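You operate a simulated robot arm through the tools that you are given. There is no shell and no other tool. Be economical: measure what you need, move in short steps, check, and stop when the job is done.

Carry out the task below with a simulated two-armed robot. There is one attempt and no reset: what you move stays moved.

TASK
Take the lid off the jar labelled "NEW" on the middle of the packing table and lay it down there.

Only the result counts: the job must be done as asked and must still hold three seconds after the hand-in. Knocking over, shifting, dropping, spilling or breaking anything else fails it. Lids that push on must go on centred and level and be pressed home; caps that screw on are set level and turned clockwise until they are tight.

THE ROBOT
Two 7-joint arms with two-finger parallel grippers on one trunk, on a base that drives. Base frame: it is fixed to the floor where the robot stands at the start and does not move with it; the origin is under the middle of the robot, x ahead of it, y to its left, z up; the surface under the hand at the start is at about z = 760. Lengths are in mm, angles in degrees, forces in N, time in s.
The left shoulder is at the start at [20, 170, 1128], the right one opposite. With the tool pointing down near the work surface each hand reaches from about 120 to 660 mm from the robot's upright axis, wherever it stands, measured 20 degrees to its own side. Payload 3.8 kg a hand.
The TCP of each hand is the grasp point between the finger pads, 30 mm short of the fingertips. In the tool frame z runs along the fingers and y along their closing line. The gripper opens to 110 mm. The fingers are 20 mm wide and 10 mm thick; the gripper's body (48 by 112 mm) begins 55 mm behind the TCP.
Orientation is that of the tool frame in the base frame, as a unit quaternion [x, y, z, w]. With the fingers straight down and closing along the base's y, the tool's x points along the base's -x, its y along +y and its z along -z.

THE INTERFACE
- The arms move only by the tool move_arm. It takes "left_commands", "right_commands" or both (then of equal length, played together; a hand with none holds still); each is a list of rows, each a list of 7 numbers: the shift along the base's x, y, z in units of 50 mm (1.0 is 50 mm), then the turn, a rotation vector about the base's x, y, z in units of 6 degrees (1.0 is 6 degrees), then the closure, from 0 (fully open) to 1 (shut). In form: [[dx, dy, dz, wx, wy, wz, jaw], ...]. A call has 1 to 20 rows; each row shifts and turns the commanded pose from where the row before left it. A call with a number of a shift or a turn outside -1 to 1 is refused whole. Rows are played at 5 a second. More than 50 mm and 8.6 degrees between two rows, or a gripper value outside its range, and nothing of the call is played. Where a pose cannot be reached the arm comes as near as it can. A force on the tool above 40 N (or 10 N above the force at the start of the call, whichever is more), or a blocked arm, ends the call early, and 0.2 s more pass. Each finger travels about 72 mm/s and halts on what it meets, pressing with about 30 N; the grip force reading is that of the motor and also rises with nothing between the fingers. The clock runs only during rows and for 0.2 s after the last one: add rows that do not move to give the fingers time. The reply holds the time, the measured pose of the TCP, the force on the tool along the base axes, the opening and the grip force, in the units named above and with some noise, with the torque about the TCP (base axes, N m) and any sound that the robot's microphone picked up.
- Cameras (640 x 400 px; columns grow to the right, rows downward): "scene" is now at [106.9, 8.2, 1275.8]; the picture's right is [0.10, -0.99, 0.00], its down [-0.57, -0.06, -0.82] and it looks along [0.81, 0.08, -0.57] (base axes); focal length 295 px, centre (320, 200). "left" rides on the left gripper at [72, -17, -103] in its tool frame; the picture's right is [0.23, 0.97, 0.00], its down [-0.76, 0.18, -0.62] and it looks along [-0.61, 0.14, 0.78] (tool axes); focal length 222 px, centre (320, 200). "right" rides on the right gripper at [72, 17, -103] in its tool frame; the picture's right is [-0.23, 0.97, 0.00], its down [-0.76, -0.18, -0.62] and it looks along [-0.61, -0.14, 0.78] (tool axes); focal length 222 px, centre (320, 200). There is no depth. A picture from a camera that has moved, and an enlarged one, comes with that camera's place and axes in the base frame and with its lens.
- snapshot(camera): a new picture of that camera. It takes no simulated time.
- move_column(by): slides the trunk up (or, below 0, down) by that many mm; the arms and the scene camera ride with it, the base frame stays. It gives what a move gives, with no picture.
- roll_base(legs): drives the robot by 1 to 6 legs, each [ahead, turn to the left] in mm and degrees, along the robot's own axes; the way and the turn of a leg run together, so that a leg with both is an arc; at most 1500 mm and 180 degrees a leg. The arms and the cameras ride along, it lands a little off, and it stops where it bumps. It gives what a move gives.
- turn_head(pan, tilt): turns the head with the scene camera to pan (to the left, within 80 degrees either way) and tilt (down, from -29 to 69), counted from straight ahead of the robot. It gives what a move gives.
- zoom(camera, box): a new picture of the part [left, top, right, bottom] of that camera's present view, enlarged. It takes no simulated time.
- sign_off(): hands the job in; it is judged then, once.

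Go step by step. Nothing tells you exact positions but the pictures and the camera data: compare them with the known pose of the tool, close in by small moves and look again before you grip or let go. The budget is 120 turns and 88 pictures, counting those below and the enlarged ones. Unless the task says otherwise, let go and move clear before handing in, and close with one line.

The tools are called after "Emit:" by a JSON object that holds its "api" and its "payload". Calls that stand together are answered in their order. move_arm: Moves the arms, as the interface text tells. Its arguments: {"type":"object","properties":{"left_commands":{"type":"array","items":{"type":"array","items":{"type":"number"}}},"right_commands":{"type":"array","items":{"type":"array","items":{"type":"number"}}}},"required":[]} The other tools are called the same way: move_column (by) slides the trunk up or down; roll_base (legs) drives the base; turn_head (pan, tilt) turns the head that bears the scene camera; snapshot (camera) takes a picture; zoom (camera, box) takes an enlarged picture of a part of a camera's view; sign_off () hands the job in.

At the start:

```text
time_s: 0.0
left_position: [493.9, 330.0, 1028.0]
left_tcp_rot: [0.0, 1.0, 0.0, 0.0]
left_wrist_force: [0.4, 0.0, 0.2]
left_ft_torque: [0.03, -0.01, 0.01]
left_opening: 110.2
left_grasp_force: 0.1
right_position: [483.1, -64.6, 1073.8]
right_tcp_rot: [0.0, 1.0, 0.0, -0.001]
right_wrist_force: [-0.3, -0.5, -0.6]
right_ft_torque: [0.0, -0.02, 0.0]
right_opening: 110.2
right_grasp_force: 0.1
trunk travel left (down, up): [-225.0, 345.0]
robot x, y, heading: [8.0, -1.0, 0.2]
head pan, tilt: [5.9, 35.1]
```

scene: 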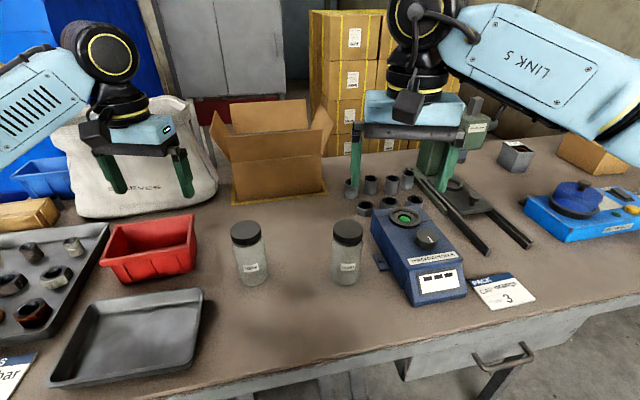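
right: 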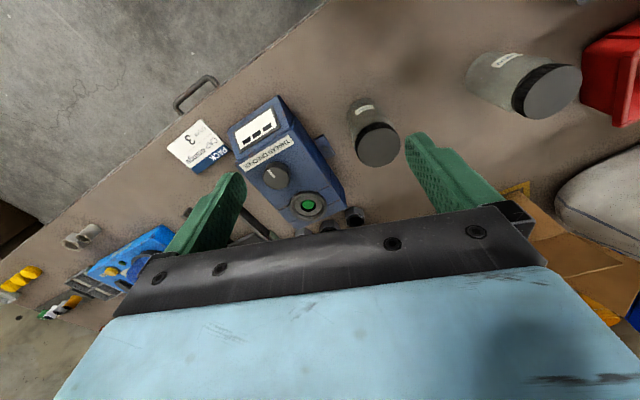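
left: 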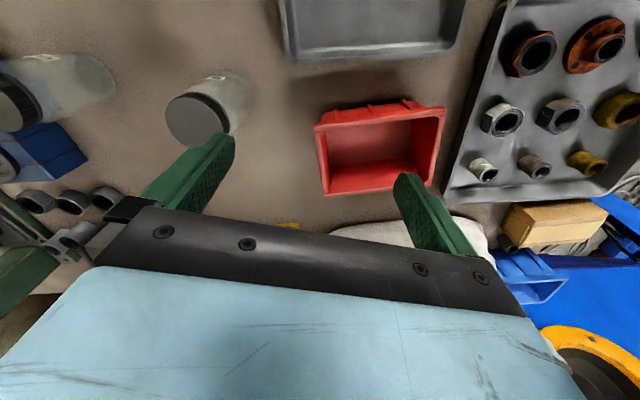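

I see two jars with dark lids in front of the robot; I need to read their labels first.

Emit:
{"api": "zoom", "payload": {"camera": "scene", "box": [215, 210, 295, 300]}}

Emit:
{"api": "zoom", "payload": {"camera": "scene", "box": [310, 210, 390, 300]}}

```text
4.44 times, centred on (255, 255) of scene
camera zoom: at [106.9, 8.2, 1275.8], right [0.1, -0.99, 0.0], down [-0.57, -0.06, -0.82], along [0.81, 0.08, -0.57], focal length 1310 px, centre (609, -44)
```

zoom: 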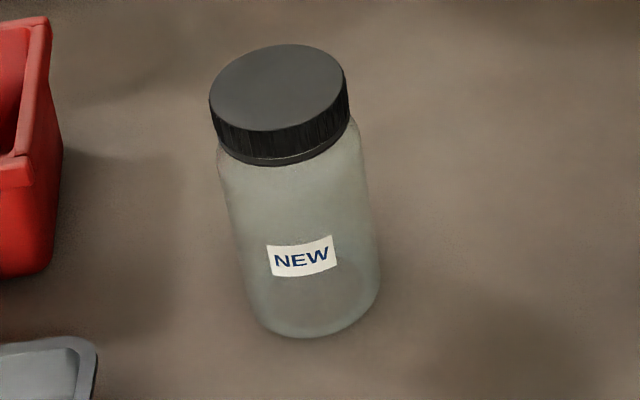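

```text
4.44 times, centred on (350, 255) of scene
camera zoom: at [106.9, 8.2, 1275.8], right [0.1, -0.99, 0.0], down [-0.57, -0.06, -0.82], along [0.81, 0.08, -0.57], focal length 1310 px, centre (187, -44)
```

zoom: 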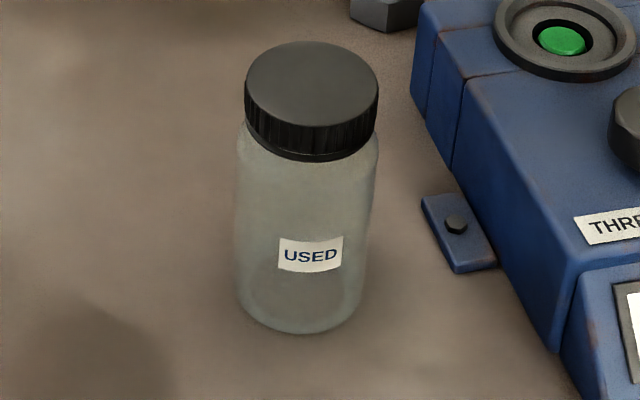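

The left jar is NEW, at about (526, 195), with its lid top near z 898. The ribbed lid looks like a screw cap, so the left hand will hold the body and the right hand will turn the lid. I'll first turn the base left so both arms reach it.

Emit:
{"api": "roll_base", "payload": {"legs": [[0, 16]]}}

Emit:
{"api": "turn_head", "payload": {"pan": 0, "tilt": 40}}

Emit:
{"api": "snapshot", "payload": {"camera": "scene"}}

```text
time_s: 1.3
left_position: [383.6, 452.3, 1027.3]
left_tcp_rot: [-0.138, 0.99, 0.0, 0.0]
left_wrist_force: [-0.1, -1.0, 0.5]
left_ft_torque: [-0.01, -0.02, 0.01]
left_opening: 110.1
left_grasp_force: 0.0
right_position: [481.7, 71.1, 1075.1]
right_tcp_rot: [-0.138, 0.99, 0.0, -0.001]
right_wrist_force: [0.0, 0.2, -0.1]
right_ft_torque: [0.03, -0.02, 0.02]
right_opening: 110.1
right_grasp_force: 0.0
trunk travel left (down, up): [-225.0, 345.0]
robot x, y, heading: [3.1, -0.7, 15.7]
head pan, tilt: [5.9, 35.1]
```

```text
time_s: 2.0
left_position: [385.1, 451.5, 1027.1]
left_tcp_rot: [-0.138, 0.99, 0.0, 0.0]
left_wrist_force: [0.5, -0.8, 0.3]
left_ft_torque: [0.02, -0.04, -0.03]
left_opening: 109.9
left_grasp_force: 0.2
right_position: [481.9, 69.7, 1074.1]
right_tcp_rot: [-0.138, 0.99, 0.0, -0.001]
right_wrist_force: [0.2, -0.1, 1.0]
right_ft_torque: [0.01, -0.02, 0.0]
right_opening: 110.2
right_grasp_force: 0.0
trunk travel left (down, up): [-225.0, 345.0]
robot x, y, heading: [0.4, 1.6, 16.1]
head pan, tilt: [0.0, 40.0]
```

```text
82 pictures are left
camera scene: at [100.4, 28.1, 1268.5], right [0.27, -0.96, 0.0], down [-0.62, -0.18, -0.77], along [0.74, 0.21, -0.64], focal length 295 px, centre (320, 200)
```

scene: 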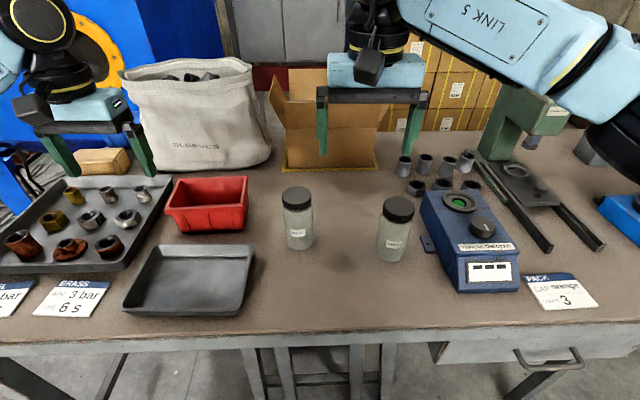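

The base turned cleanly and both hands are still clear. I'll measure the jar more closely.

Emit:
{"api": "zoom", "payload": {"camera": "scene", "box": [250, 175, 346, 255]}}

Emit:
{"api": "snapshot", "payload": {"camera": "right"}}

```text
5.00 times, centred on (298, 215) of scene
camera zoom: at [100.4, 28.1, 1268.5], right [0.27, -0.96, 0.0], down [-0.62, -0.18, -0.77], along [0.74, 0.21, -0.64], focal length 1473 px, centre (430, 125)
```

zoom: 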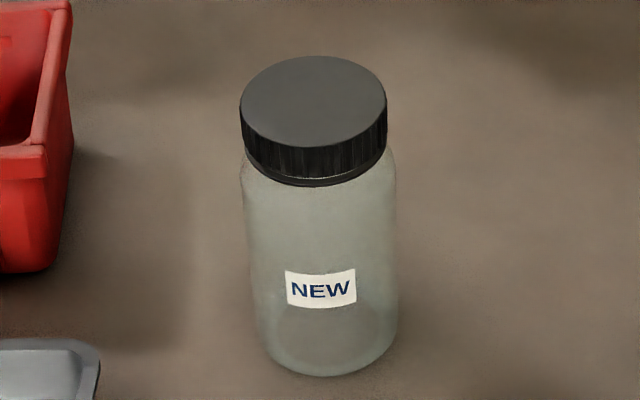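

```text
80 pictures are left
camera right: at [407.2, 67.3, 1176.6], right [-0.05, 1.0, 0.0], down [0.78, 0.04, 0.62], along [0.62, 0.03, -0.78], focal length 222 px, centre (320, 200)
```

right: 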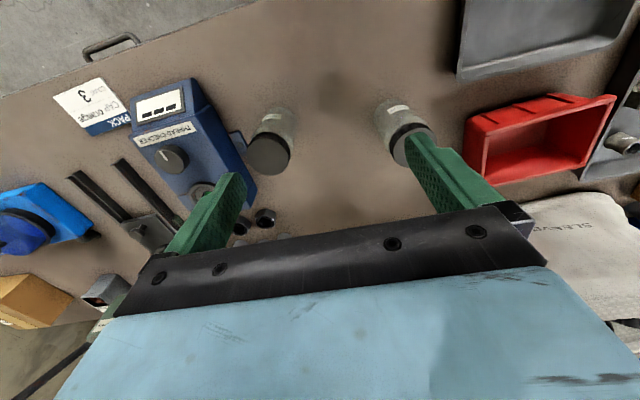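

The jar axis is near (530, 198), with the lid top at z≈896, lid Ø≈59 and body Ø≈66. I'll raise the right hand out of the way while the left hand tilts to 30° below horizontal and comes in front of the jar, staying high.

Emit:
{"api": "move_arm", "payload": {"left_commands": [[0, -0.4, 0, 0.276, -0.961, 0, 0], [0, -0.4, 0, 0.276, -0.961, 0, 0], [0, -0.4, 0, 0.276, -0.961, 0, 0], [0, -0.4, 0, 0.276, -0.961, 0, 0], [0, -0.4, 0, 0.276, -0.961, 0, 0], [0, -0.4, 0, 0.276, -0.961, 0, 0], [0, -0.4, 0, 0.276, -0.961, 0, 0], [0, -0.4, 0, 0.276, -0.961, 0, 0], [0, -0.4, 0, 0.276, -0.961, 0, 0], [0, -0.4, 0, 0.276, -0.961, 0, 0], [0, 0, 0, 0, 0, 0, 0], [0, 0, 0, 0, 0, 0, 0]], "right_commands": [[0, -0.3, 0.5, 0, 0, 0, 0], [0, -0.3, 0.5, 0, 0, 0, 0], [0, -0.3, 0.5, 0, 0, 0, 0], [0, -0.3, 0.5, 0, 0, 0, 0], [0, 0, 0, 0, 0, 0, 0], [0, 0, 0, 0, 0, 0, 0], [0, 0, 0, 0, 0, 0, 0], [0, 0, 0, 0, 0, 0, 0], [0, 0, 0, 0, 0, 0, 0], [0, 0, 0, 0, 0, 0, 0], [0, 0, 0, 0, 0, 0, 0], [0, 0, 0, 0, 0, 0, 0]]}}

Emit:
{"api": "snapshot", "payload": {"camera": "scene"}}

Emit:
{"api": "snapshot", "payload": {"camera": "left"}}

```text
time_s: 4.6
left_position: [383.5, 252.6, 1027.5]
left_tcp_rot: [-0.12, 0.857, 0.07, 0.496]
left_wrist_force: [0.0, 0.5, 0.5]
left_ft_torque: [0.0, -0.05, 0.0]
left_opening: 109.8
left_grasp_force: 0.0
right_position: [481.7, 11.4, 1174.3]
right_tcp_rot: [-0.138, 0.99, 0.001, -0.001]
right_wrist_force: [-0.3, -0.7, -0.7]
right_ft_torque: [-0.03, 0.01, -0.03]
right_opening: 110.0
right_grasp_force: 0.1
trunk travel left (down, up): [-225.0, 345.0]
robot x, y, heading: [-0.8, 1.2, 15.8]
head pan, tilt: [0.0, 40.0]
```

```text
79 pictures are left
camera scene: at [100.4, 28.1, 1268.4], right [0.27, -0.96, 0.0], down [-0.62, -0.18, -0.77], along [0.74, 0.21, -0.64], focal length 295 px, centre (320, 200)
```

scene: 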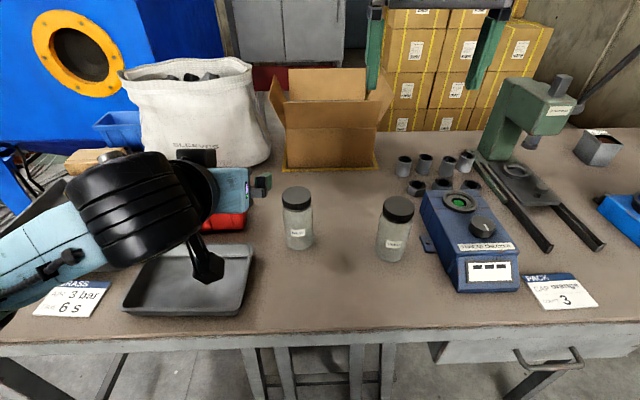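

```text
78 pictures are left
camera left: at [268.5, 201.3, 1017.5], right [-0.38, 0.91, -0.2], down [-0.2, 0.12, 0.97], along [0.9, 0.41, 0.14], focal length 222 px, centre (320, 200)
```

left: 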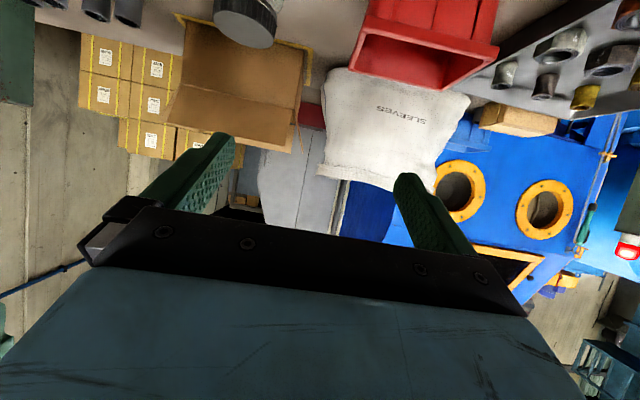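

The left hand is tilted as planned. I'll bring it to the pre-approach point in front of the jar, about 140 mm back.

Emit:
{"api": "move_arm", "payload": {"left_commands": [[0.2, -0.6, -0.3, 0, 0, 0, 0], [0.2, -0.6, -0.6, 0, 0, 0, 0], [0.2, -0.56, -0.9, 0, 0, 0, 0], [0, 0, -0.9, 0, 0, 0, 0], [0, 0, 0, 0, 0, 0, 0], [0, 0, 0, 0, 0, 0, 0]]}}

Emit:
{"api": "snapshot", "payload": {"camera": "scene"}}

Emit:
{"api": "snapshot", "payload": {"camera": "left"}}

Emit:
{"api": "snapshot", "payload": {"camera": "right"}}

```text
refused: row 3 steps farther than a row can; nothing moved
```

```text
77 pictures are left
camera scene: at [100.4, 28.1, 1268.4], right [0.27, -0.96, 0.0], down [-0.62, -0.18, -0.77], along [0.74, 0.21, -0.64], focal length 295 px, centre (320, 200)
```

scene: 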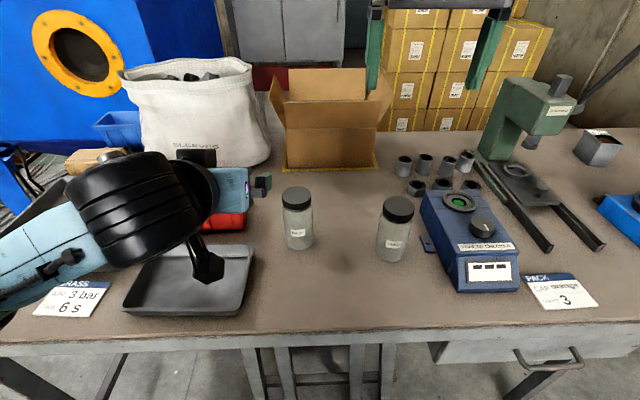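

```text
76 pictures are left
camera left: at [268.5, 201.3, 1017.5], right [-0.38, 0.91, -0.2], down [-0.2, 0.12, 0.97], along [0.9, 0.41, 0.14], focal length 222 px, centre (320, 200)
```

left: 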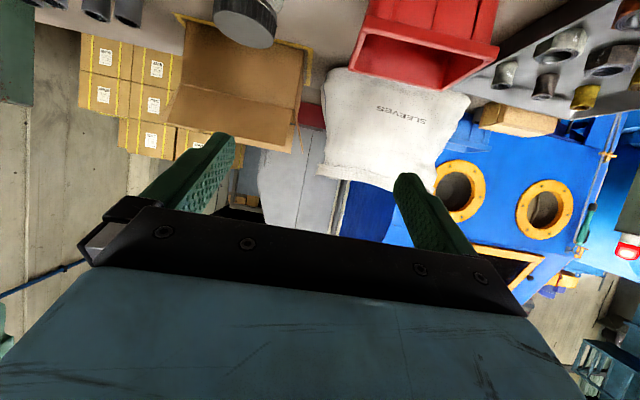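

```text
75 pictures are left
camera right: at [408.0, 8.3, 1276.9], right [-0.05, 1.0, 0.0], down [0.78, 0.04, 0.62], along [0.62, 0.03, -0.78], focal length 222 px, centre (320, 200)
```

right: 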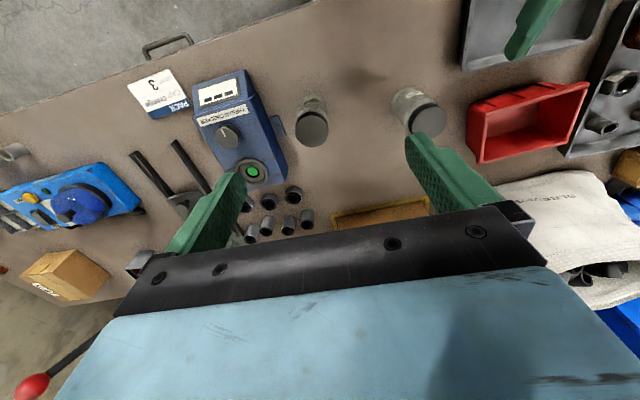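

The call was refused because one row stepped too far, so nothing moved. I'll repeat it with smaller steps.

Emit:
{"api": "move_arm", "payload": {"left_commands": [[0.2, -0.6, -0.3, 0, 0, 0, 0], [0.2, -0.6, -0.5, 0, 0, 0, 0], [0.2, -0.56, -0.6, 0, 0, 0, 0], [0, 0, -0.7, 0, 0, 0, 0], [0, 0, -0.6, 0, 0, 0, 0], [0, 0, 0, 0, 0, 0, 0]]}}

Emit:
{"api": "snapshot", "payload": {"camera": "scene"}}

Emit:
{"api": "snapshot", "payload": {"camera": "left"}}

```text
time_s: 6.0
left_position: [413.6, 163.5, 891.0]
left_tcp_rot: [-0.121, 0.857, 0.072, 0.496]
left_wrist_force: [-0.8, -0.6, 0.3]
left_ft_torque: [0.02, 0.01, -0.01]
left_opening: 110.0
left_grasp_force: 0.1
right_position: [481.9, 9.1, 1173.7]
right_tcp_rot: [-0.138, 0.99, 0.0, -0.001]
right_wrist_force: [0.2, 0.3, 0.1]
right_ft_torque: [0.0, 0.0, 0.02]
right_opening: 110.0
right_grasp_force: 0.0
trunk travel left (down, up): [-225.0, 345.0]
robot x, y, heading: [1.2, 0.1, 15.7]
head pan, tilt: [0.0, 40.0]
```

```text
74 pictures are left
camera scene: at [100.4, 28.2, 1268.4], right [0.27, -0.96, 0.0], down [-0.62, -0.18, -0.77], along [0.74, 0.21, -0.64], focal length 295 px, centre (320, 200)
```

scene: 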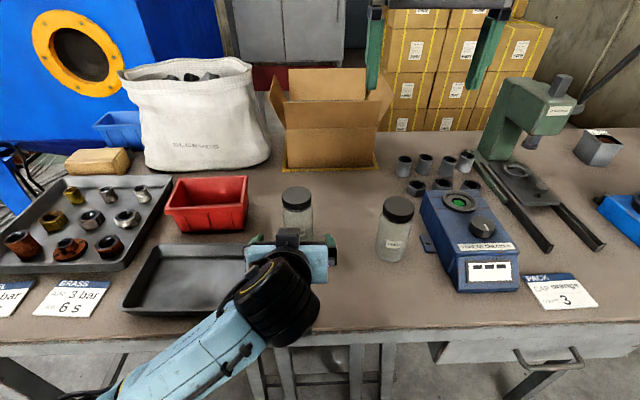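

```text
73 pictures are left
camera left: at [298.0, 114.4, 881.7], right [-0.38, 0.91, -0.19], down [-0.2, 0.12, 0.97], along [0.9, 0.41, 0.14], focal length 222 px, centre (320, 200)
```

left: 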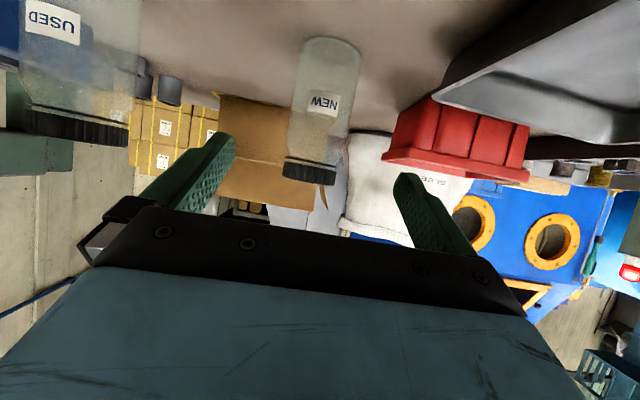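

The wrist view confirms the jar at y≈200, between the fingers. I'll slide in along the finger direction to the jar body.

Emit:
{"api": "move_arm", "payload": {"left_commands": [[0.38, 0.12, -0.23, 0, 0, 0, 0], [0.38, 0.12, -0.23, 0, 0, 0, 0], [0.38, 0.12, -0.23, 0, 0, 0, 0], [0.38, 0.12, -0.23, 0, 0, 0, 0], [0.38, 0.12, -0.23, 0, 0, 0, 0], [0.38, 0.12, -0.23, 0, 0, 0, 0], [0, 0, 0, 0, 0, 0, 0]]}}

Emit:
{"api": "zoom", "payload": {"camera": "scene", "box": [218, 145, 378, 245]}}

Emit:
{"api": "snapshot", "payload": {"camera": "left"}}

Emit:
{"api": "snapshot", "payload": {"camera": "right"}}

```text
time_s: 7.6
left_position: [527.3, 200.2, 822.5]
left_tcp_rot: [-0.121, 0.858, 0.071, 0.495]
left_wrist_force: [-0.2, -0.1, 0.1]
left_ft_torque: [-0.01, 0.03, 0.03]
left_opening: 109.9
left_grasp_force: 0.0
right_position: [481.2, 10.6, 1174.4]
right_tcp_rot: [-0.138, 0.99, 0.0, -0.001]
right_wrist_force: [-0.2, 0.6, -0.9]
right_ft_torque: [0.0, 0.0, 0.01]
right_opening: 110.1
right_grasp_force: 0.0
trunk travel left (down, up): [-225.0, 345.0]
robot x, y, heading: [1.0, -0.1, 15.8]
head pan, tilt: [0.0, 40.0]
```

```text
4.00 times, centred on (298, 195) of scene
camera zoom: at [100.2, 28.2, 1268.4], right [0.27, -0.96, 0.0], down [-0.62, -0.18, -0.77], along [0.74, 0.21, -0.64], focal length 1179 px, centre (408, 220)
```

zoom: 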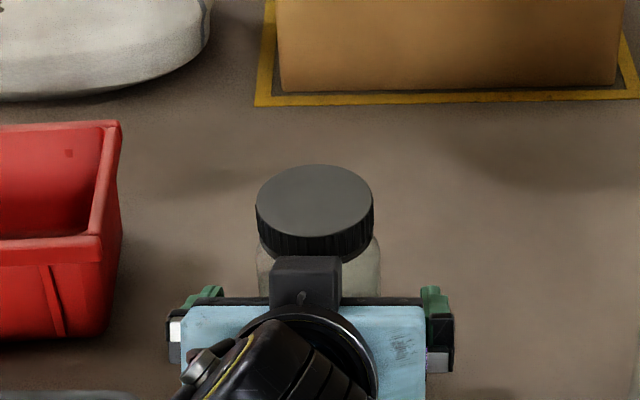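

```text
71 pictures are left
camera left: at [412.3, 149.8, 812.7], right [-0.38, 0.91, -0.19], down [-0.2, 0.12, 0.97], along [0.9, 0.41, 0.14], focal length 222 px, centre (320, 200)
```

left: 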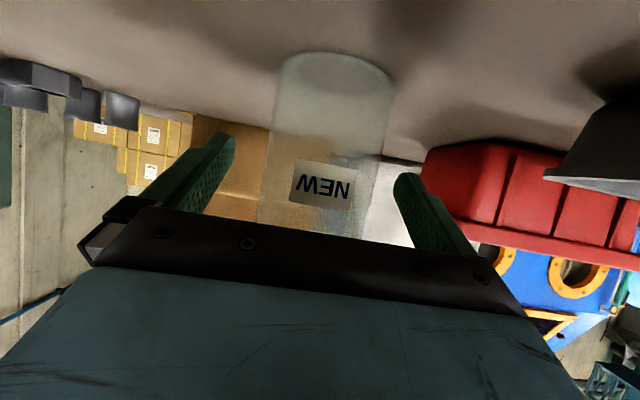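

```text
70 pictures are left
camera right: at [407.9, 8.3, 1276.9], right [-0.05, 1.0, 0.0], down [0.78, 0.04, 0.62], along [0.62, 0.03, -0.78], focal length 222 px, centre (320, 200)
```

right: 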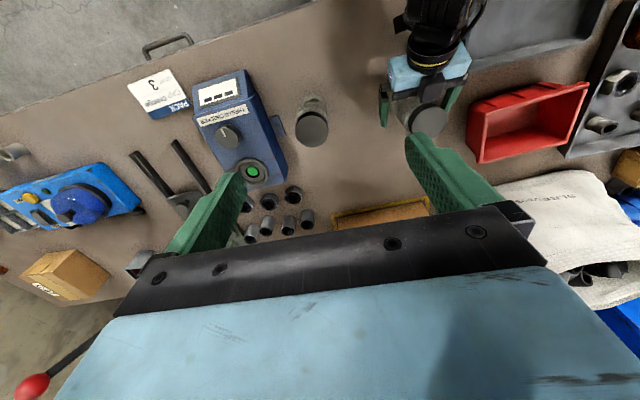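

The jar body is centred between the left fingers. There's a block on top of the left hand near the lid, so I'll lower that hand 10 mm and then close on the body in small steps.

Emit:
{"api": "move_arm", "payload": {"left_commands": [[0.05, 0, -0.2, 0, 0, 0, 0], [0, 0, 0, 0, 0, 0, 0.2], [0, 0, 0, 0, 0, 0, 0.3], [0, 0, 0, 0, 0, 0, 0.35], [0, 0, 0, 0, 0, 0, 0.38], [0, 0, 0, 0, 0, 0, 0.41], [0, 0, 0, 0, 0, 0, 0.44], [0, 0, 0, 0, 0, 0, 0.48], [0, 0, 0, 0, 0, 0, 0.6], [0, 0, 0, 0, 0, 0, 1], [0, 0, 0, 0, 0, 0, 1], [0, 0, 0, 0, 0, 0, 1]]}}

Emit:
{"api": "zoom", "payload": {"camera": "scene", "box": [218, 145, 378, 245]}}

```text
time_s: 10.2
left_position: [529.7, 200.8, 814.1]
left_tcp_rot: [-0.12, 0.858, 0.07, 0.495]
left_wrist_force: [-0.4, -1.2, -0.1]
left_ft_torque: [-0.11, 0.0, 0.0]
left_opening: 65.4
left_grasp_force: 30.7
right_position: [482.6, 10.4, 1174.8]
right_tcp_rot: [-0.138, 0.99, -0.001, -0.001]
right_wrist_force: [0.2, 0.1, -0.3]
right_ft_torque: [0.0, 0.01, -0.01]
right_opening: 109.9
right_grasp_force: 0.0
trunk travel left (down, up): [-225.0, 345.0]
robot x, y, heading: [1.0, -0.5, 15.8]
head pan, tilt: [0.0, 40.0]
```

```text
4.00 times, centred on (298, 195) of scene
camera zoom: at [100.3, 28.1, 1268.4], right [0.27, -0.96, 0.0], down [-0.62, -0.18, -0.77], along [0.74, 0.21, -0.64], focal length 1179 px, centre (408, 220)
```

zoom: 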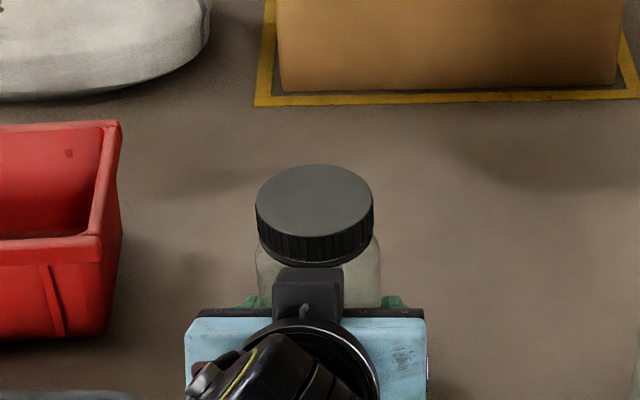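

The jar is gripped and has not shifted. Next I'll bring the right hand above the lid at about (532, 200), turned 42° clockwise first so it has room to unscrew.

Emit:
{"api": "move_arm", "payload": {"left_commands": [[0, 0, 0, 0, 0, 0, 1], [0, 0, 0, 0, 0, 0, 1], [0, 0, 0, 0, 0, 0, 1], [0, 0, 0, 0, 0, 0, 1], [0, 0, 0, 0, 0, 0, 1], [0, 0, 0, 0, 0, 0, 1], [0, 0, 0, 0, 0, 0, 1], [0, 0, 0, 0, 0, 0, 1]], "right_commands": [[0.14, 0.54, -0.4, 0, 0, -1, 0], [0.14, 0.54, -0.4, 0, 0, -1, 0], [0.14, 0.54, -0.4, 0, 0, -1, 0], [0.14, 0.54, -0.4, 0, 0, -1, 0], [0.14, 0.54, -0.4, 0, 0, -1, 0], [0.14, 0.54, -0.4, 0, 0, -1, 0], [0.14, 0.54, -0.4, 0, 0, -1, 0], [0, 0, 0, 0, 0, 0, 0]]}}

Emit:
{"api": "snapshot", "payload": {"camera": "scene"}}

Emit:
{"api": "snapshot", "payload": {"camera": "right"}}

```text
time_s: 12.0
left_position: [530.3, 200.4, 812.4]
left_tcp_rot: [-0.12, 0.858, 0.071, 0.495]
left_wrist_force: [-0.6, -0.8, -0.1]
left_ft_torque: [-0.07, -0.06, 0.01]
left_opening: 65.3
left_grasp_force: 29.3
right_position: [530.2, 198.2, 1035.2]
right_tcp_rot: [0.226, 0.974, 0.0, -0.001]
right_wrist_force: [0.6, 0.5, -0.6]
right_ft_torque: [0.02, 0.0, -0.02]
right_opening: 110.1
right_grasp_force: 0.0
trunk travel left (down, up): [-225.0, 345.0]
robot x, y, heading: [-2.7, -1.5, 15.9]
head pan, tilt: [0.0, 40.0]
```

```text
68 pictures are left
camera scene: at [100.6, 27.6, 1268.4], right [0.27, -0.96, 0.0], down [-0.62, -0.18, -0.77], along [0.74, 0.21, -0.64], focal length 295 px, centre (320, 200)
```

scene: 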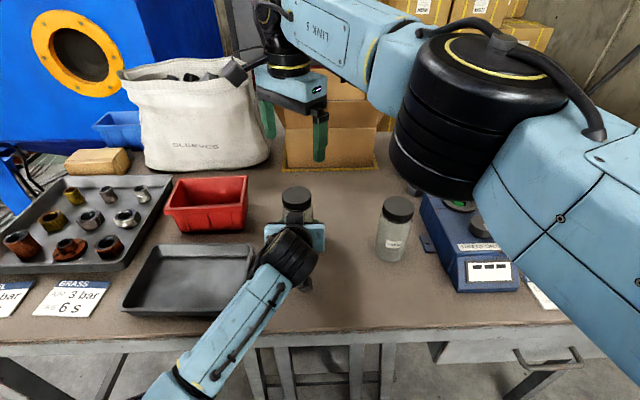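

```text
67 pictures are left
camera right: at [472.6, 246.8, 1136.9], right [0.63, 0.77, 0.0], down [0.61, -0.5, 0.62], along [0.48, -0.39, -0.78], focal length 222 px, centre (320, 200)
```

right: 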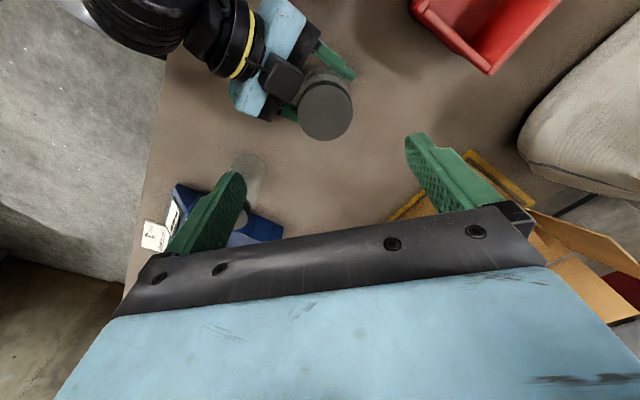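

The right hand is over the lid. I'll descend partway and check the alignment.

Emit:
{"api": "move_arm", "payload": {"left_commands": [[0, 0, 0, 0, 0, 0, 1], [0, 0, 0, 0, 0, 0, 1], [0, 0, 0, 0, 0, 0, 1]], "right_commands": [[0.02, 0.04, -0.7, 0, 0, 0, 0], [0, 0, -0.8, 0, 0, 0, 0], [0, 0, 0, 0, 0, 0, 0]]}}

Emit:
{"api": "zoom", "payload": {"camera": "scene", "box": [218, 125, 378, 225]}}

Emit:
{"api": "snapshot", "payload": {"camera": "right"}}

```text
time_s: 12.8
left_position: [529.7, 200.4, 811.6]
left_tcp_rot: [-0.12, 0.858, 0.071, 0.495]
left_wrist_force: [0.3, -1.3, 0.8]
left_ft_torque: [-0.11, -0.07, -0.02]
left_opening: 65.4
left_grasp_force: 30.1
right_position: [531.7, 200.7, 959.4]
right_tcp_rot: [0.225, 0.974, 0.0, 0.0]
right_wrist_force: [-1.1, 0.0, -0.1]
right_ft_torque: [-0.01, 0.01, 0.01]
right_opening: 110.0
right_grasp_force: 0.2
trunk travel left (down, up): [-225.0, 345.0]
robot x, y, heading: [-1.7, 1.4, 16.0]
head pan, tilt: [0.0, 40.0]
```

```text
4.00 times, centred on (298, 175) of scene
camera zoom: at [100.3, 28.1, 1268.4], right [0.27, -0.96, 0.0], down [-0.62, -0.18, -0.77], along [0.74, 0.21, -0.64], focal length 1179 px, centre (408, 300)
```

zoom: 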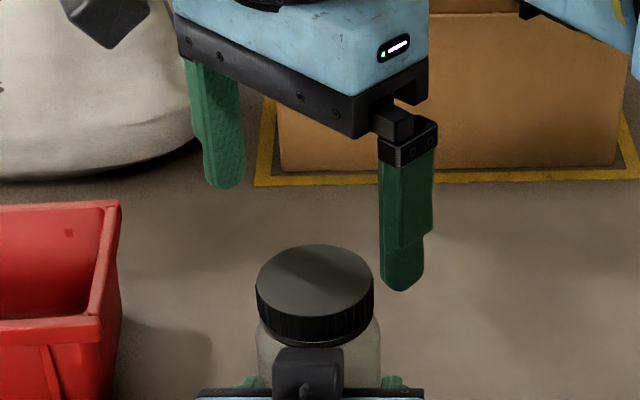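

```text
65 pictures are left
camera right: at [474.2, 249.4, 1061.4], right [0.63, 0.77, 0.0], down [0.61, -0.5, 0.62], along [0.48, -0.39, -0.78], focal length 222 px, centre (320, 200)
```

right: 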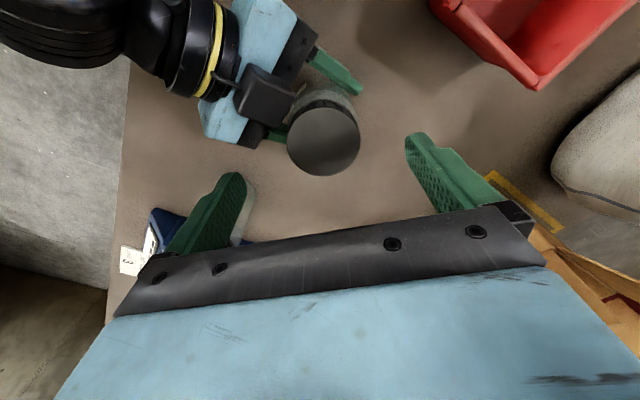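

The fingers straddle the lid, and both cameras put its centre near (534, 202). I'll lower to put about 14 mm of the fingertips on the lid, then look before closing.

Emit:
{"api": "move_arm", "payload": {"left_commands": [[0, 0, 0, 0, 0, 0, 1], [0, 0, 0, 0, 0, 0, 1], [0, 0, 0, 0, 0, 0, 1], [0, 0, 0, 0, 0, 0, 1]], "right_commands": [[0.04, 0.03, -0.4, 0, 0, 0, 0], [0, 0, -0.4, 0, 0, 0, 0], [0, 0, -0.2, 0, 0, 0, 0], [0, 0, 0, 0, 0, 0, 0.2]]}}

Emit:
{"api": "zoom", "payload": {"camera": "scene", "box": [238, 150, 358, 225]}}

Emit:
{"api": "snapshot", "payload": {"camera": "right"}}

```text
time_s: 13.8
left_position: [529.0, 200.0, 812.7]
left_tcp_rot: [-0.119, 0.858, 0.07, 0.495]
left_wrist_force: [-0.4, -0.7, 0.8]
left_ft_torque: [-0.13, 0.0, -0.01]
left_opening: 65.4
left_grasp_force: 30.0
right_position: [532.7, 202.3, 909.1]
right_tcp_rot: [0.226, 0.974, 0.0, -0.001]
right_wrist_force: [0.0, -0.3, 0.5]
right_ft_torque: [-0.01, 0.01, 0.0]
right_opening: 88.1
right_grasp_force: 0.1
trunk travel left (down, up): [-225.0, 345.0]
robot x, y, heading: [-3.4, -2.1, 16.0]
head pan, tilt: [0.0, 40.0]
```

```text
5.33 times, centred on (298, 188) of scene
camera zoom: at [100.3, 28.1, 1268.4], right [0.27, -0.96, 0.0], down [-0.62, -0.18, -0.77], along [0.74, 0.21, -0.64], focal length 1572 px, centre (437, 267)
```

zoom: 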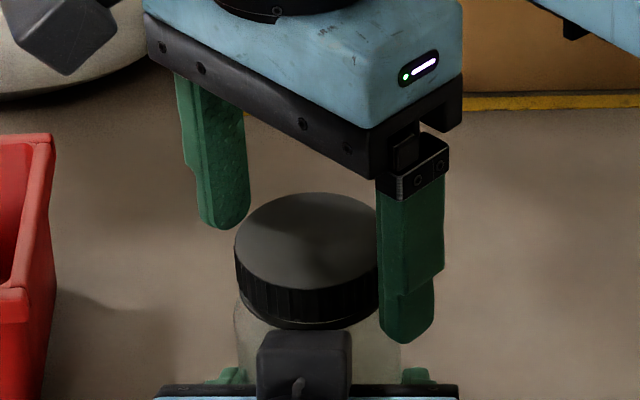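

```text
63 pictures are left
camera right: at [476.4, 250.3, 1011.5], right [0.63, 0.77, 0.0], down [0.61, -0.49, 0.62], along [0.48, -0.39, -0.78], focal length 222 px, centre (320, 200)
```

right: 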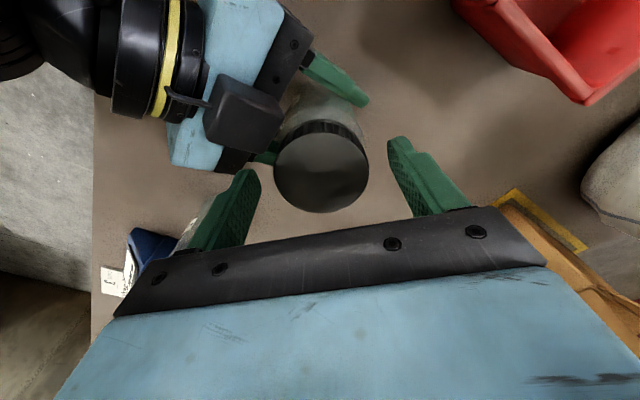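

The lid is centred along the closing line. I'll nudge the hand 2 mm and close gently on the lid.

Emit:
{"api": "move_arm", "payload": {"left_commands": [[0, 0, 0, 0, 0, 0, 1], [0, 0, 0, 0, 0, 0, 1], [0, 0, 0, 0, 0, 0, 1], [0, 0, 0, 0, 0, 0, 1], [0, 0, 0, 0, 0, 0, 1], [0, 0, 0, 0, 0, 0, 1], [0, 0, 0, 0, 0, 0, 1], [0, 0, 0, 0, 0, 0, 1], [0, 0, 0, 0, 0, 0, 1]], "right_commands": [[-0.04, 0.03, 0, 0, 0, 0, 0.3], [0, 0, 0, 0, 0, 0, 0.38], [0, 0, 0, 0, 0, 0, 0.42], [0, 0, 0, 0, 0, 0, 0.45], [0, 0, 0, 0, 0, 0, 0.48], [0, 0, 0, 0, 0, 0, 0.52], [0, 0, 0, 0, 0, 0, 0.6], [0, 0, 0, 0, 0, 0, 1], [0, 0, 0, 0, 0, 0, 1]]}}

Emit:
{"api": "zoom", "payload": {"camera": "scene", "box": [238, 150, 358, 225]}}

```text
time_s: 15.8
left_position: [529.4, 200.3, 812.6]
left_tcp_rot: [-0.12, 0.858, 0.07, 0.495]
left_wrist_force: [-3.4, -2.0, 0.4]
left_ft_torque: [0.17, -0.22, -0.07]
left_opening: 65.8
left_grasp_force: 30.0
right_position: [532.0, 202.9, 910.4]
right_tcp_rot: [0.226, 0.974, 0.0, -0.001]
right_wrist_force: [3.1, 3.1, -0.8]
right_ft_torque: [0.06, -0.11, 0.04]
right_opening: 57.3
right_grasp_force: 30.3
trunk travel left (down, up): [-225.0, 345.0]
robot x, y, heading: [-3.0, -2.0, 15.9]
head pan, tilt: [0.0, 40.0]
```

```text
5.33 times, centred on (298, 188) of scene
camera zoom: at [100.3, 28.2, 1268.4], right [0.27, -0.96, 0.0], down [-0.62, -0.18, -0.77], along [0.74, 0.21, -0.64], focal length 1572 px, centre (437, 267)
```

zoom: 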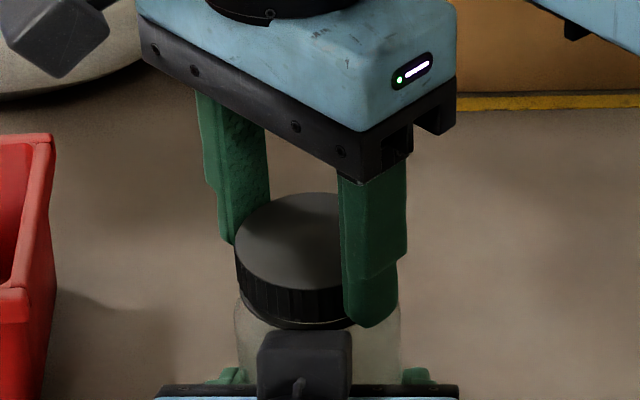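

The lid is gripped at 57 mm. I'll turn it counter-clockwise 12° and read the torque.

Emit:
{"api": "move_arm", "payload": {"left_commands": [[0, 0, 0, 0, 0, 0, 1], [0, 0, 0, 0, 0, 0, 1], [0, 0, 0, 0, 0, 0, 1], [0, 0, 0, 0, 0, 0, 1]], "right_commands": [[0, 0, 0, 0, 0, 0.5, 1], [0, 0, 0, 0, 0, 0.5, 1], [0, 0, 0, 0, 0, 0.5, 1], [0, 0, 0, 0, 0, 0.5, 1]]}}

Emit:
{"api": "zoom", "payload": {"camera": "scene", "box": [238, 150, 358, 225]}}

```text
time_s: 16.8
left_position: [530.9, 200.3, 813.6]
left_tcp_rot: [-0.121, 0.858, 0.071, 0.495]
left_wrist_force: [-1.2, 0.4, 0.6]
left_ft_torque: [-0.27, 0.03, 0.01]
left_opening: 65.5
left_grasp_force: 29.6
right_position: [531.2, 202.0, 910.1]
right_tcp_rot: [0.122, 0.993, 0.0, -0.001]
right_wrist_force: [0.2, -1.6, 0.7]
right_ft_torque: [0.01, -0.07, 0.0]
right_opening: 57.4
right_grasp_force: 29.9
trunk travel left (down, up): [-225.0, 345.0]
robot x, y, heading: [1.8, 3.2, 16.0]
head pan, tilt: [0.0, 40.0]
```

```text
5.33 times, centred on (298, 188) of scene
camera zoom: at [100.2, 28.0, 1268.4], right [0.27, -0.96, 0.0], down [-0.62, -0.18, -0.77], along [0.74, 0.21, -0.64], focal length 1572 px, centre (437, 267)
```

zoom: 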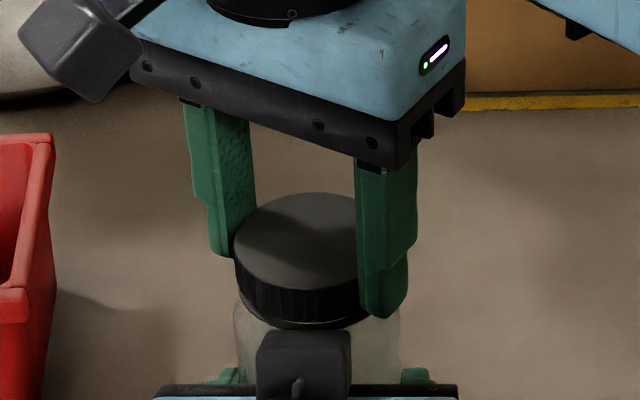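

It turned with low torque. I'll continue counter-clockwise by 66°.

Emit:
{"api": "move_arm", "payload": {"left_commands": [[0, 0, 0, 0, 0, 0, 1], [0, 0, 0, 0, 0, 0, 1], [0, 0, 0, 0, 0, 0, 1], [0, 0, 0, 0, 0, 0, 1], [0, 0, 0, 0, 0, 0, 1], [0, 0, 0, 0, 0, 0, 1], [0, 0, 0, 0, 0, 0, 1], [0, 0, 0, 0, 0, 0, 1], [0, 0, 0, 0, 0, 0, 1], [0, 0, 0, 0, 0, 0, 1], [0, 0, 0, 0, 0, 0, 1], [0, 0, 0, 0, 0, 0, 1]], "right_commands": [[0, 0, 0, 0, 0, 1, 1], [0, 0, 0, 0, 0, 1, 1], [0, 0, 0, 0, 0, 1, 1], [0, 0, 0, 0, 0, 1, 1], [0, 0, 0, 0, 0, 1, 1], [0, 0, 0, 0, 0, 1, 1], [0, 0, 0, 0, 0, 1, 1], [0, 0, 0, 0, 0, 1, 1], [0, 0, 0, 0, 0, 1, 1], [0, 0, 0, 0, 0, 1, 1], [0, 0, 0, 0, 0, 1, 1], [0, 0, 0, 0, 0, 0, 1]]}}

Emit:
{"api": "zoom", "payload": {"camera": "scene", "box": [238, 150, 358, 225]}}

```text
time_s: 19.4
left_position: [528.7, 198.2, 812.8]
left_tcp_rot: [-0.119, 0.858, 0.069, 0.495]
left_wrist_force: [-15.2, 1.6, 0.7]
left_ft_torque: [0.28, -0.48, -0.03]
left_opening: 65.3
left_grasp_force: 29.5
right_position: [531.9, 197.1, 909.2]
right_tcp_rot: [-0.438, 0.899, -0.001, 0.004]
right_wrist_force: [15.4, -2.0, 6.7]
right_ft_torque: [-0.33, -0.64, -0.03]
right_opening: 57.2
right_grasp_force: 30.1
right hand out of reach, approached as far as the arm can: row 11
trunk travel left (down, up): [-225.0, 345.0]
robot x, y, heading: [0.2, 0.6, 16.2]
head pan, tilt: [0.0, 40.0]
```

```text
5.33 times, centred on (298, 188) of scene
camera zoom: at [99.8, 27.9, 1268.5], right [0.27, -0.96, 0.0], down [-0.62, -0.18, -0.77], along [0.74, 0.21, -0.64], focal length 1572 px, centre (437, 267)
```

zoom: 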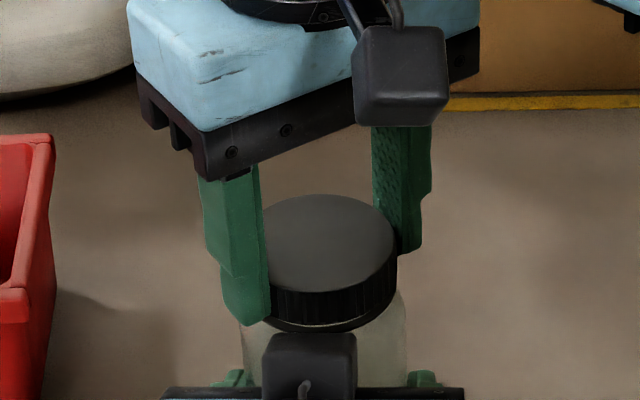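

The wrist reached its limit near yaw 52° and pushed a little sideways. I'll release the lid and turn back 80° with open fingers.

Emit:
{"api": "move_arm", "payload": {"left_commands": [[0, 0, 0, 0, 0, 0, 1], [0, 0, 0, 0, 0, 0, 1], [0, 0, 0, 0, 0, 0, 1], [0, 0, 0, 0, 0, 0, 1], [0, 0, 0, 0, 0, 0, 1], [0, 0, 0, 0, 0, 0, 1], [0, 0, 0, 0, 0, 0, 1], [0, 0, 0, 0, 0, 0, 1], [0, 0, 0, 0, 0, 0, 1], [0, 0, 0, 0, 0, 0, 1], [0, 0, 0, 0, 0, 0, 1], [0, 0, 0, 0, 0, 0, 1], [0, 0, 0, 0, 0, 0, 1], [0, 0, 0, 0, 0, 0, 1], [0, 0, 0, 0, 0, 0, 1], [0, 0, 0, 0, 0, 0, 1]], "right_commands": [[0, 0, 0, 0, 0, 0, 0.4], [0, 0, 0, 0, 0, 0, 0.15], [0, 0, 0, 0, 0, -1, 0.15], [0, 0, 0, 0, 0, -1, 0.15], [0, 0, 0, 0, 0, -1, 0.15], [0, 0, 0, 0, 0, -1, 0.15], [0, 0, 0, 0, 0, -1, 0.15], [0, 0, 0, 0, 0, -1, 0.15], [0, 0, 0, 0, 0, -1, 0.15], [0, 0, 0, 0, 0, -1, 0.15], [0, 0, 0, 0, 0, -1, 0.15], [0, 0, 0, 0, 0, -1, 0.15], [0, 0, 0, 0, 0, -1, 0.15], [0, 0, 0, 0, 0, -1, 0.15], [0, 0, 0, 0, 0, -1, 0.15], [0, 0, 0, 0, 0, 0, 0.15]]}}

Emit:
{"api": "zoom", "payload": {"camera": "scene", "box": [238, 150, 358, 225]}}

Emit:
{"api": "snapshot", "payload": {"camera": "right"}}

```text
time_s: 22.8
left_position: [529.6, 199.6, 812.7]
left_tcp_rot: [-0.119, 0.857, 0.07, 0.496]
left_wrist_force: [0.3, -0.4, 0.5]
left_ft_torque: [-0.05, 0.03, 0.01]
left_opening: 65.4
left_grasp_force: 30.0
right_position: [531.5, 194.6, 906.6]
right_tcp_rot: [0.228, 0.974, 0.001, 0.0]
right_wrist_force: [0.1, 0.6, -0.4]
right_ft_torque: [0.01, -0.01, -0.02]
right_opening: 93.2
right_grasp_force: 0.1
trunk travel left (down, up): [-225.0, 345.0]
robot x, y, heading: [-2.8, -0.3, 15.9]
head pan, tilt: [0.0, 40.0]
```

```text
5.33 times, centred on (298, 188) of scene
camera zoom: at [100.4, 28.1, 1268.4], right [0.27, -0.96, 0.0], down [-0.62, -0.18, -0.77], along [0.74, 0.21, -0.64], focal length 1572 px, centre (437, 267)
```

zoom: 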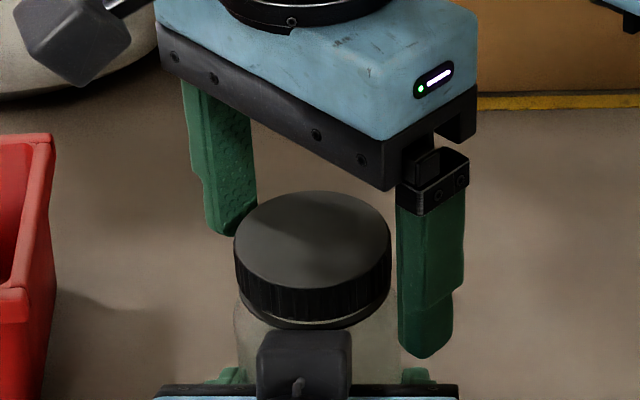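

```text
58 pictures are left
camera right: at [473.4, 244.5, 1010.2], right [0.63, 0.77, 0.0], down [0.61, -0.5, 0.62], along [0.48, -0.39, -0.78], focal length 222 px, centre (320, 200)
```

right: 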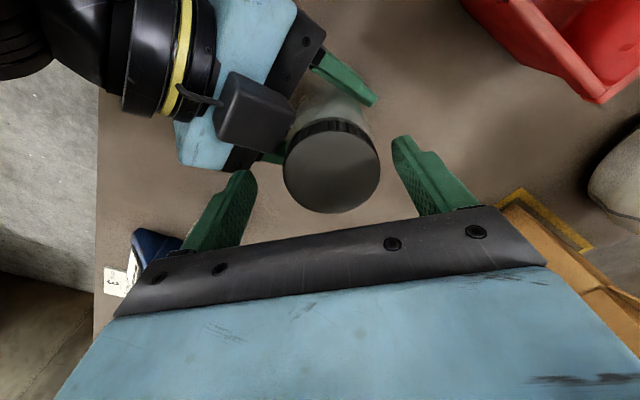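

The lid has risen slightly, with a gap visible beneath, so it is threaded. I'll re-centre the hand (+8 mm y, +4 mm z), regrip, and turn 72°.

Emit:
{"api": "move_arm", "payload": {"left_commands": [[0, 0, 0, 0, 0, 0, 1], [0, 0, 0, 0, 0, 0, 1], [0, 0, 0, 0, 0, 0, 1], [0, 0, 0, 0, 0, 0, 1], [0, 0, 0, 0, 0, 0, 1], [0, 0, 0, 0, 0, 0, 1], [0, 0, 0, 0, 0, 0, 1], [0, 0, 0, 0, 0, 0, 1], [0, 0, 0, 0, 0, 0, 1], [0, 0, 0, 0, 0, 0, 1], [0, 0, 0, 0, 0, 0, 1], [0, 0, 0, 0, 0, 0, 1], [0, 0, 0, 0, 0, 0, 1], [0, 0, 0, 0, 0, 0, 1], [0, 0, 0, 0, 0, 0, 1], [0, 0, 0, 0, 0, 0, 1], [0, 0, 0, 0, 0, 0, 1], [0, 0, 0, 0, 0, 0, 1], [0, 0, 0, 0, 0, 0, 1]], "right_commands": [[0, 0.16, 0.08, 0, 0, -1, 0.15], [0, 0, 0, 0, 0, 0, 0.3], [0, 0, 0, 0, 0, 0, 0.4], [0, 0, 0, 0, 0, 0, 0.46], [0, 0, 0, 0, 0, 0, 0.52], [0, 0, 0, 0, 0, 0, 1], [0, 0, 0, 0, 0, 0, 1], [0, 0, 0.002, 0, 0, 1, 1], [0, 0, 0.002, 0, 0, 1, 1], [0, 0, 0.002, 0, 0, 1, 1], [0, 0, 0.002, 0, 0, 1, 1], [0, 0, 0.002, 0, 0, 1, 1], [0, 0, 0.002, 0, 0, 1, 1], [0, 0, 0.002, 0, 0, 1, 1], [0, 0, 0.002, 0, 0, 1, 1], [0, 0, 0.002, 0, 0, 1, 1], [0, 0, 0.002, 0, 0, 1, 1], [0, 0, 0.002, 0, 0, 1, 1], [0, 0, 0.002, 0, 0, 1, 1]]}}

Emit:
{"api": "zoom", "payload": {"camera": "scene", "box": [238, 150, 358, 225]}}

```text
time_s: 26.8
left_position: [530.6, 201.2, 812.1]
left_tcp_rot: [-0.12, 0.858, 0.071, 0.495]
left_wrist_force: [-9.6, 20.6, 0.4]
left_ft_torque: [-1.01, -0.42, 0.17]
left_opening: 65.6
left_grasp_force: 29.4
right_position: [532.7, 202.5, 913.2]
right_tcp_rot: [-0.341, 0.94, -0.002, 0.0]
right_wrist_force: [8.7, -21.1, 1.2]
right_ft_torque: [-1.11, -0.41, -0.05]
right_opening: 57.7
right_grasp_force: 29.9
trunk travel left (down, up): [-225.0, 345.0]
robot x, y, heading: [-1.8, 0.3, 16.0]
head pan, tilt: [0.0, 40.0]
```

```text
5.33 times, centred on (298, 188) of scene
camera zoom: at [100.3, 28.1, 1268.4], right [0.27, -0.96, 0.0], down [-0.62, -0.18, -0.77], along [0.74, 0.21, -0.64], focal length 1572 px, centre (437, 267)
```

zoom: 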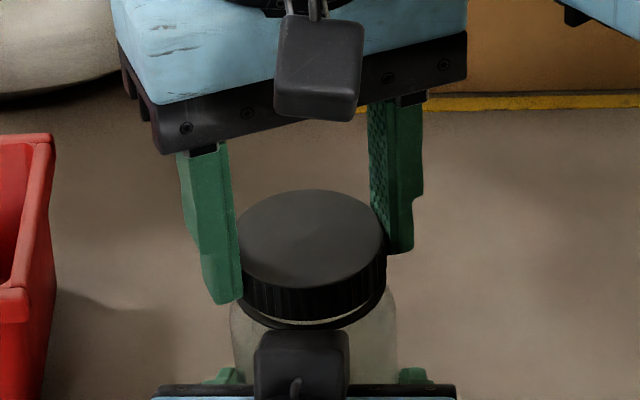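

The lid keeps rising, but the side force shows my axis is a few mm off. I'll release, return, shift (+1.5, −3) mm and look before regripping.

Emit:
{"api": "move_arm", "payload": {"left_commands": [[0, 0, 0, 0, 0, 0, 1], [0, 0, 0, 0, 0, 0, 1], [0, 0, 0, 0, 0, 0, 1], [0, 0, 0, 0, 0, 0, 1], [0, 0, 0, 0, 0, 0, 1], [0, 0, 0, 0, 0, 0, 1], [0, 0, 0, 0, 0, 0, 1], [0, 0, 0, 0, 0, 0, 1], [0, 0, 0, 0, 0, 0, 1], [0, 0, 0, 0, 0, 0, 1], [0, 0, 0, 0, 0, 0, 1], [0, 0, 0, 0, 0, 0, 1], [0, 0, 0, 0, 0, 0, 1], [0, 0, 0, 0, 0, 0, 1], [0, 0, 0, 0, 0, 0, 1]], "right_commands": [[0, 0, 0, 0, 0, 0, 0.4], [0.03, -0.06, 0, 0, 0, 0, 0.15], [0, 0, 0, 0, 0, -1, 0.15], [0, 0, 0, 0, 0, -1, 0.15], [0, 0, 0, 0, 0, -1, 0.15], [0, 0, 0, 0, 0, -1, 0.15], [0, 0, 0, 0, 0, -1, 0.15], [0, 0, 0, 0, 0, -1, 0.15], [0, 0, 0, 0, 0, -1, 0.15], [0, 0, 0, 0, 0, -1, 0.15], [0, 0, 0, 0, 0, -1, 0.15], [0, 0, 0, 0, 0, -1, 0.15], [0, 0, 0, 0, 0, -1, 0.15], [0, 0, 0, 0, 0, -1, 0.15], [0, 0, 0, 0, 0, 0, 0.15]]}}

Emit:
{"api": "zoom", "payload": {"camera": "scene", "box": [238, 150, 358, 225]}}

Emit:
{"api": "snapshot", "payload": {"camera": "right"}}

```text
time_s: 30.0
left_position: [530.8, 200.7, 813.2]
left_tcp_rot: [-0.119, 0.857, 0.07, 0.496]
left_wrist_force: [-0.1, 0.0, 0.2]
left_ft_torque: [0.03, 0.02, 0.03]
left_opening: 65.3
left_grasp_force: 29.6
right_position: [532.7, 199.6, 912.0]
right_tcp_rot: [0.277, 0.961, 0.001, -0.001]
right_wrist_force: [-0.6, -1.1, -0.3]
right_ft_torque: [0.0, -0.01, -0.01]
right_opening: 93.3
right_grasp_force: 0.0
trunk travel left (down, up): [-225.0, 345.0]
robot x, y, heading: [1.7, -1.6, 15.8]
head pan, tilt: [0.0, 40.0]
```

```text
5.33 times, centred on (298, 188) of scene
camera zoom: at [100.5, 28.2, 1268.4], right [0.27, -0.96, 0.0], down [-0.62, -0.18, -0.77], along [0.74, 0.21, -0.64], focal length 1572 px, centre (437, 267)
```

zoom: 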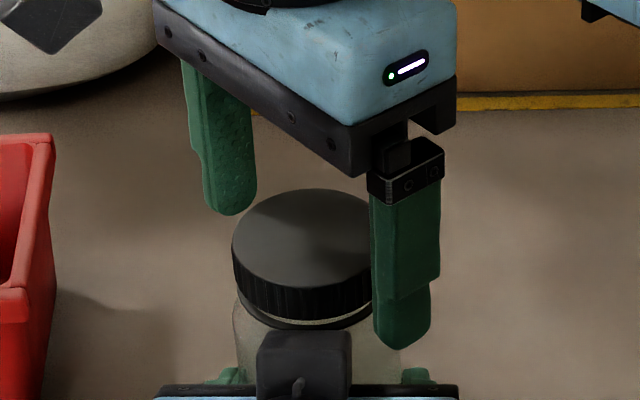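

```text
55 pictures are left
camera right: at [480.4, 255.4, 1015.3], right [0.71, 0.7, 0.0], down [0.55, -0.56, 0.62], along [0.44, -0.44, -0.78], focal length 222 px, centre (320, 200)
```

right: 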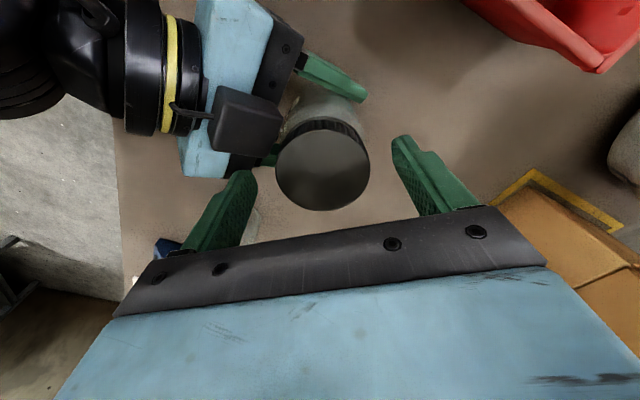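

I'll regrip and read the forces before turning.

Emit:
{"api": "move_arm", "payload": {"left_commands": [[0, 0, 0, 0, 0, 0, 1], [0, 0, 0, 0, 0, 0, 1], [0, 0, 0, 0, 0, 0, 1], [0, 0, 0, 0, 0, 0, 1], [0, 0, 0, 0, 0, 0, 1], [0, 0, 0, 0, 0, 0, 1]], "right_commands": [[-0.04, 0.03, 0, 0, 0, 0, 0.3], [0, 0, 0, 0, 0, 0, 0.4], [0, 0, 0, 0, 0, 0, 0.46], [0, 0, 0, 0, 0, 0, 0.52], [0, 0, 0, 0, 0, 0, 1], [0, 0, 0, 0, 0, 0, 1]]}}

```text
time_s: 31.4
left_position: [529.0, 198.8, 812.3]
left_tcp_rot: [-0.12, 0.858, 0.07, 0.495]
left_wrist_force: [-9.7, -5.0, -0.6]
left_ft_torque: [0.26, -0.64, -0.02]
left_opening: 65.2
left_grasp_force: 30.0
right_position: [531.4, 201.8, 912.8]
right_tcp_rot: [0.277, 0.961, 0.0, 0.0]
right_wrist_force: [9.5, 3.4, 1.2]
right_ft_torque: [0.2, -0.25, 0.08]
right_opening: 57.5
right_grasp_force: 30.2
trunk travel left (down, up): [-225.0, 345.0]
robot x, y, heading: [0.5, -0.5, 16.0]
head pan, tilt: [0.0, 40.0]
```

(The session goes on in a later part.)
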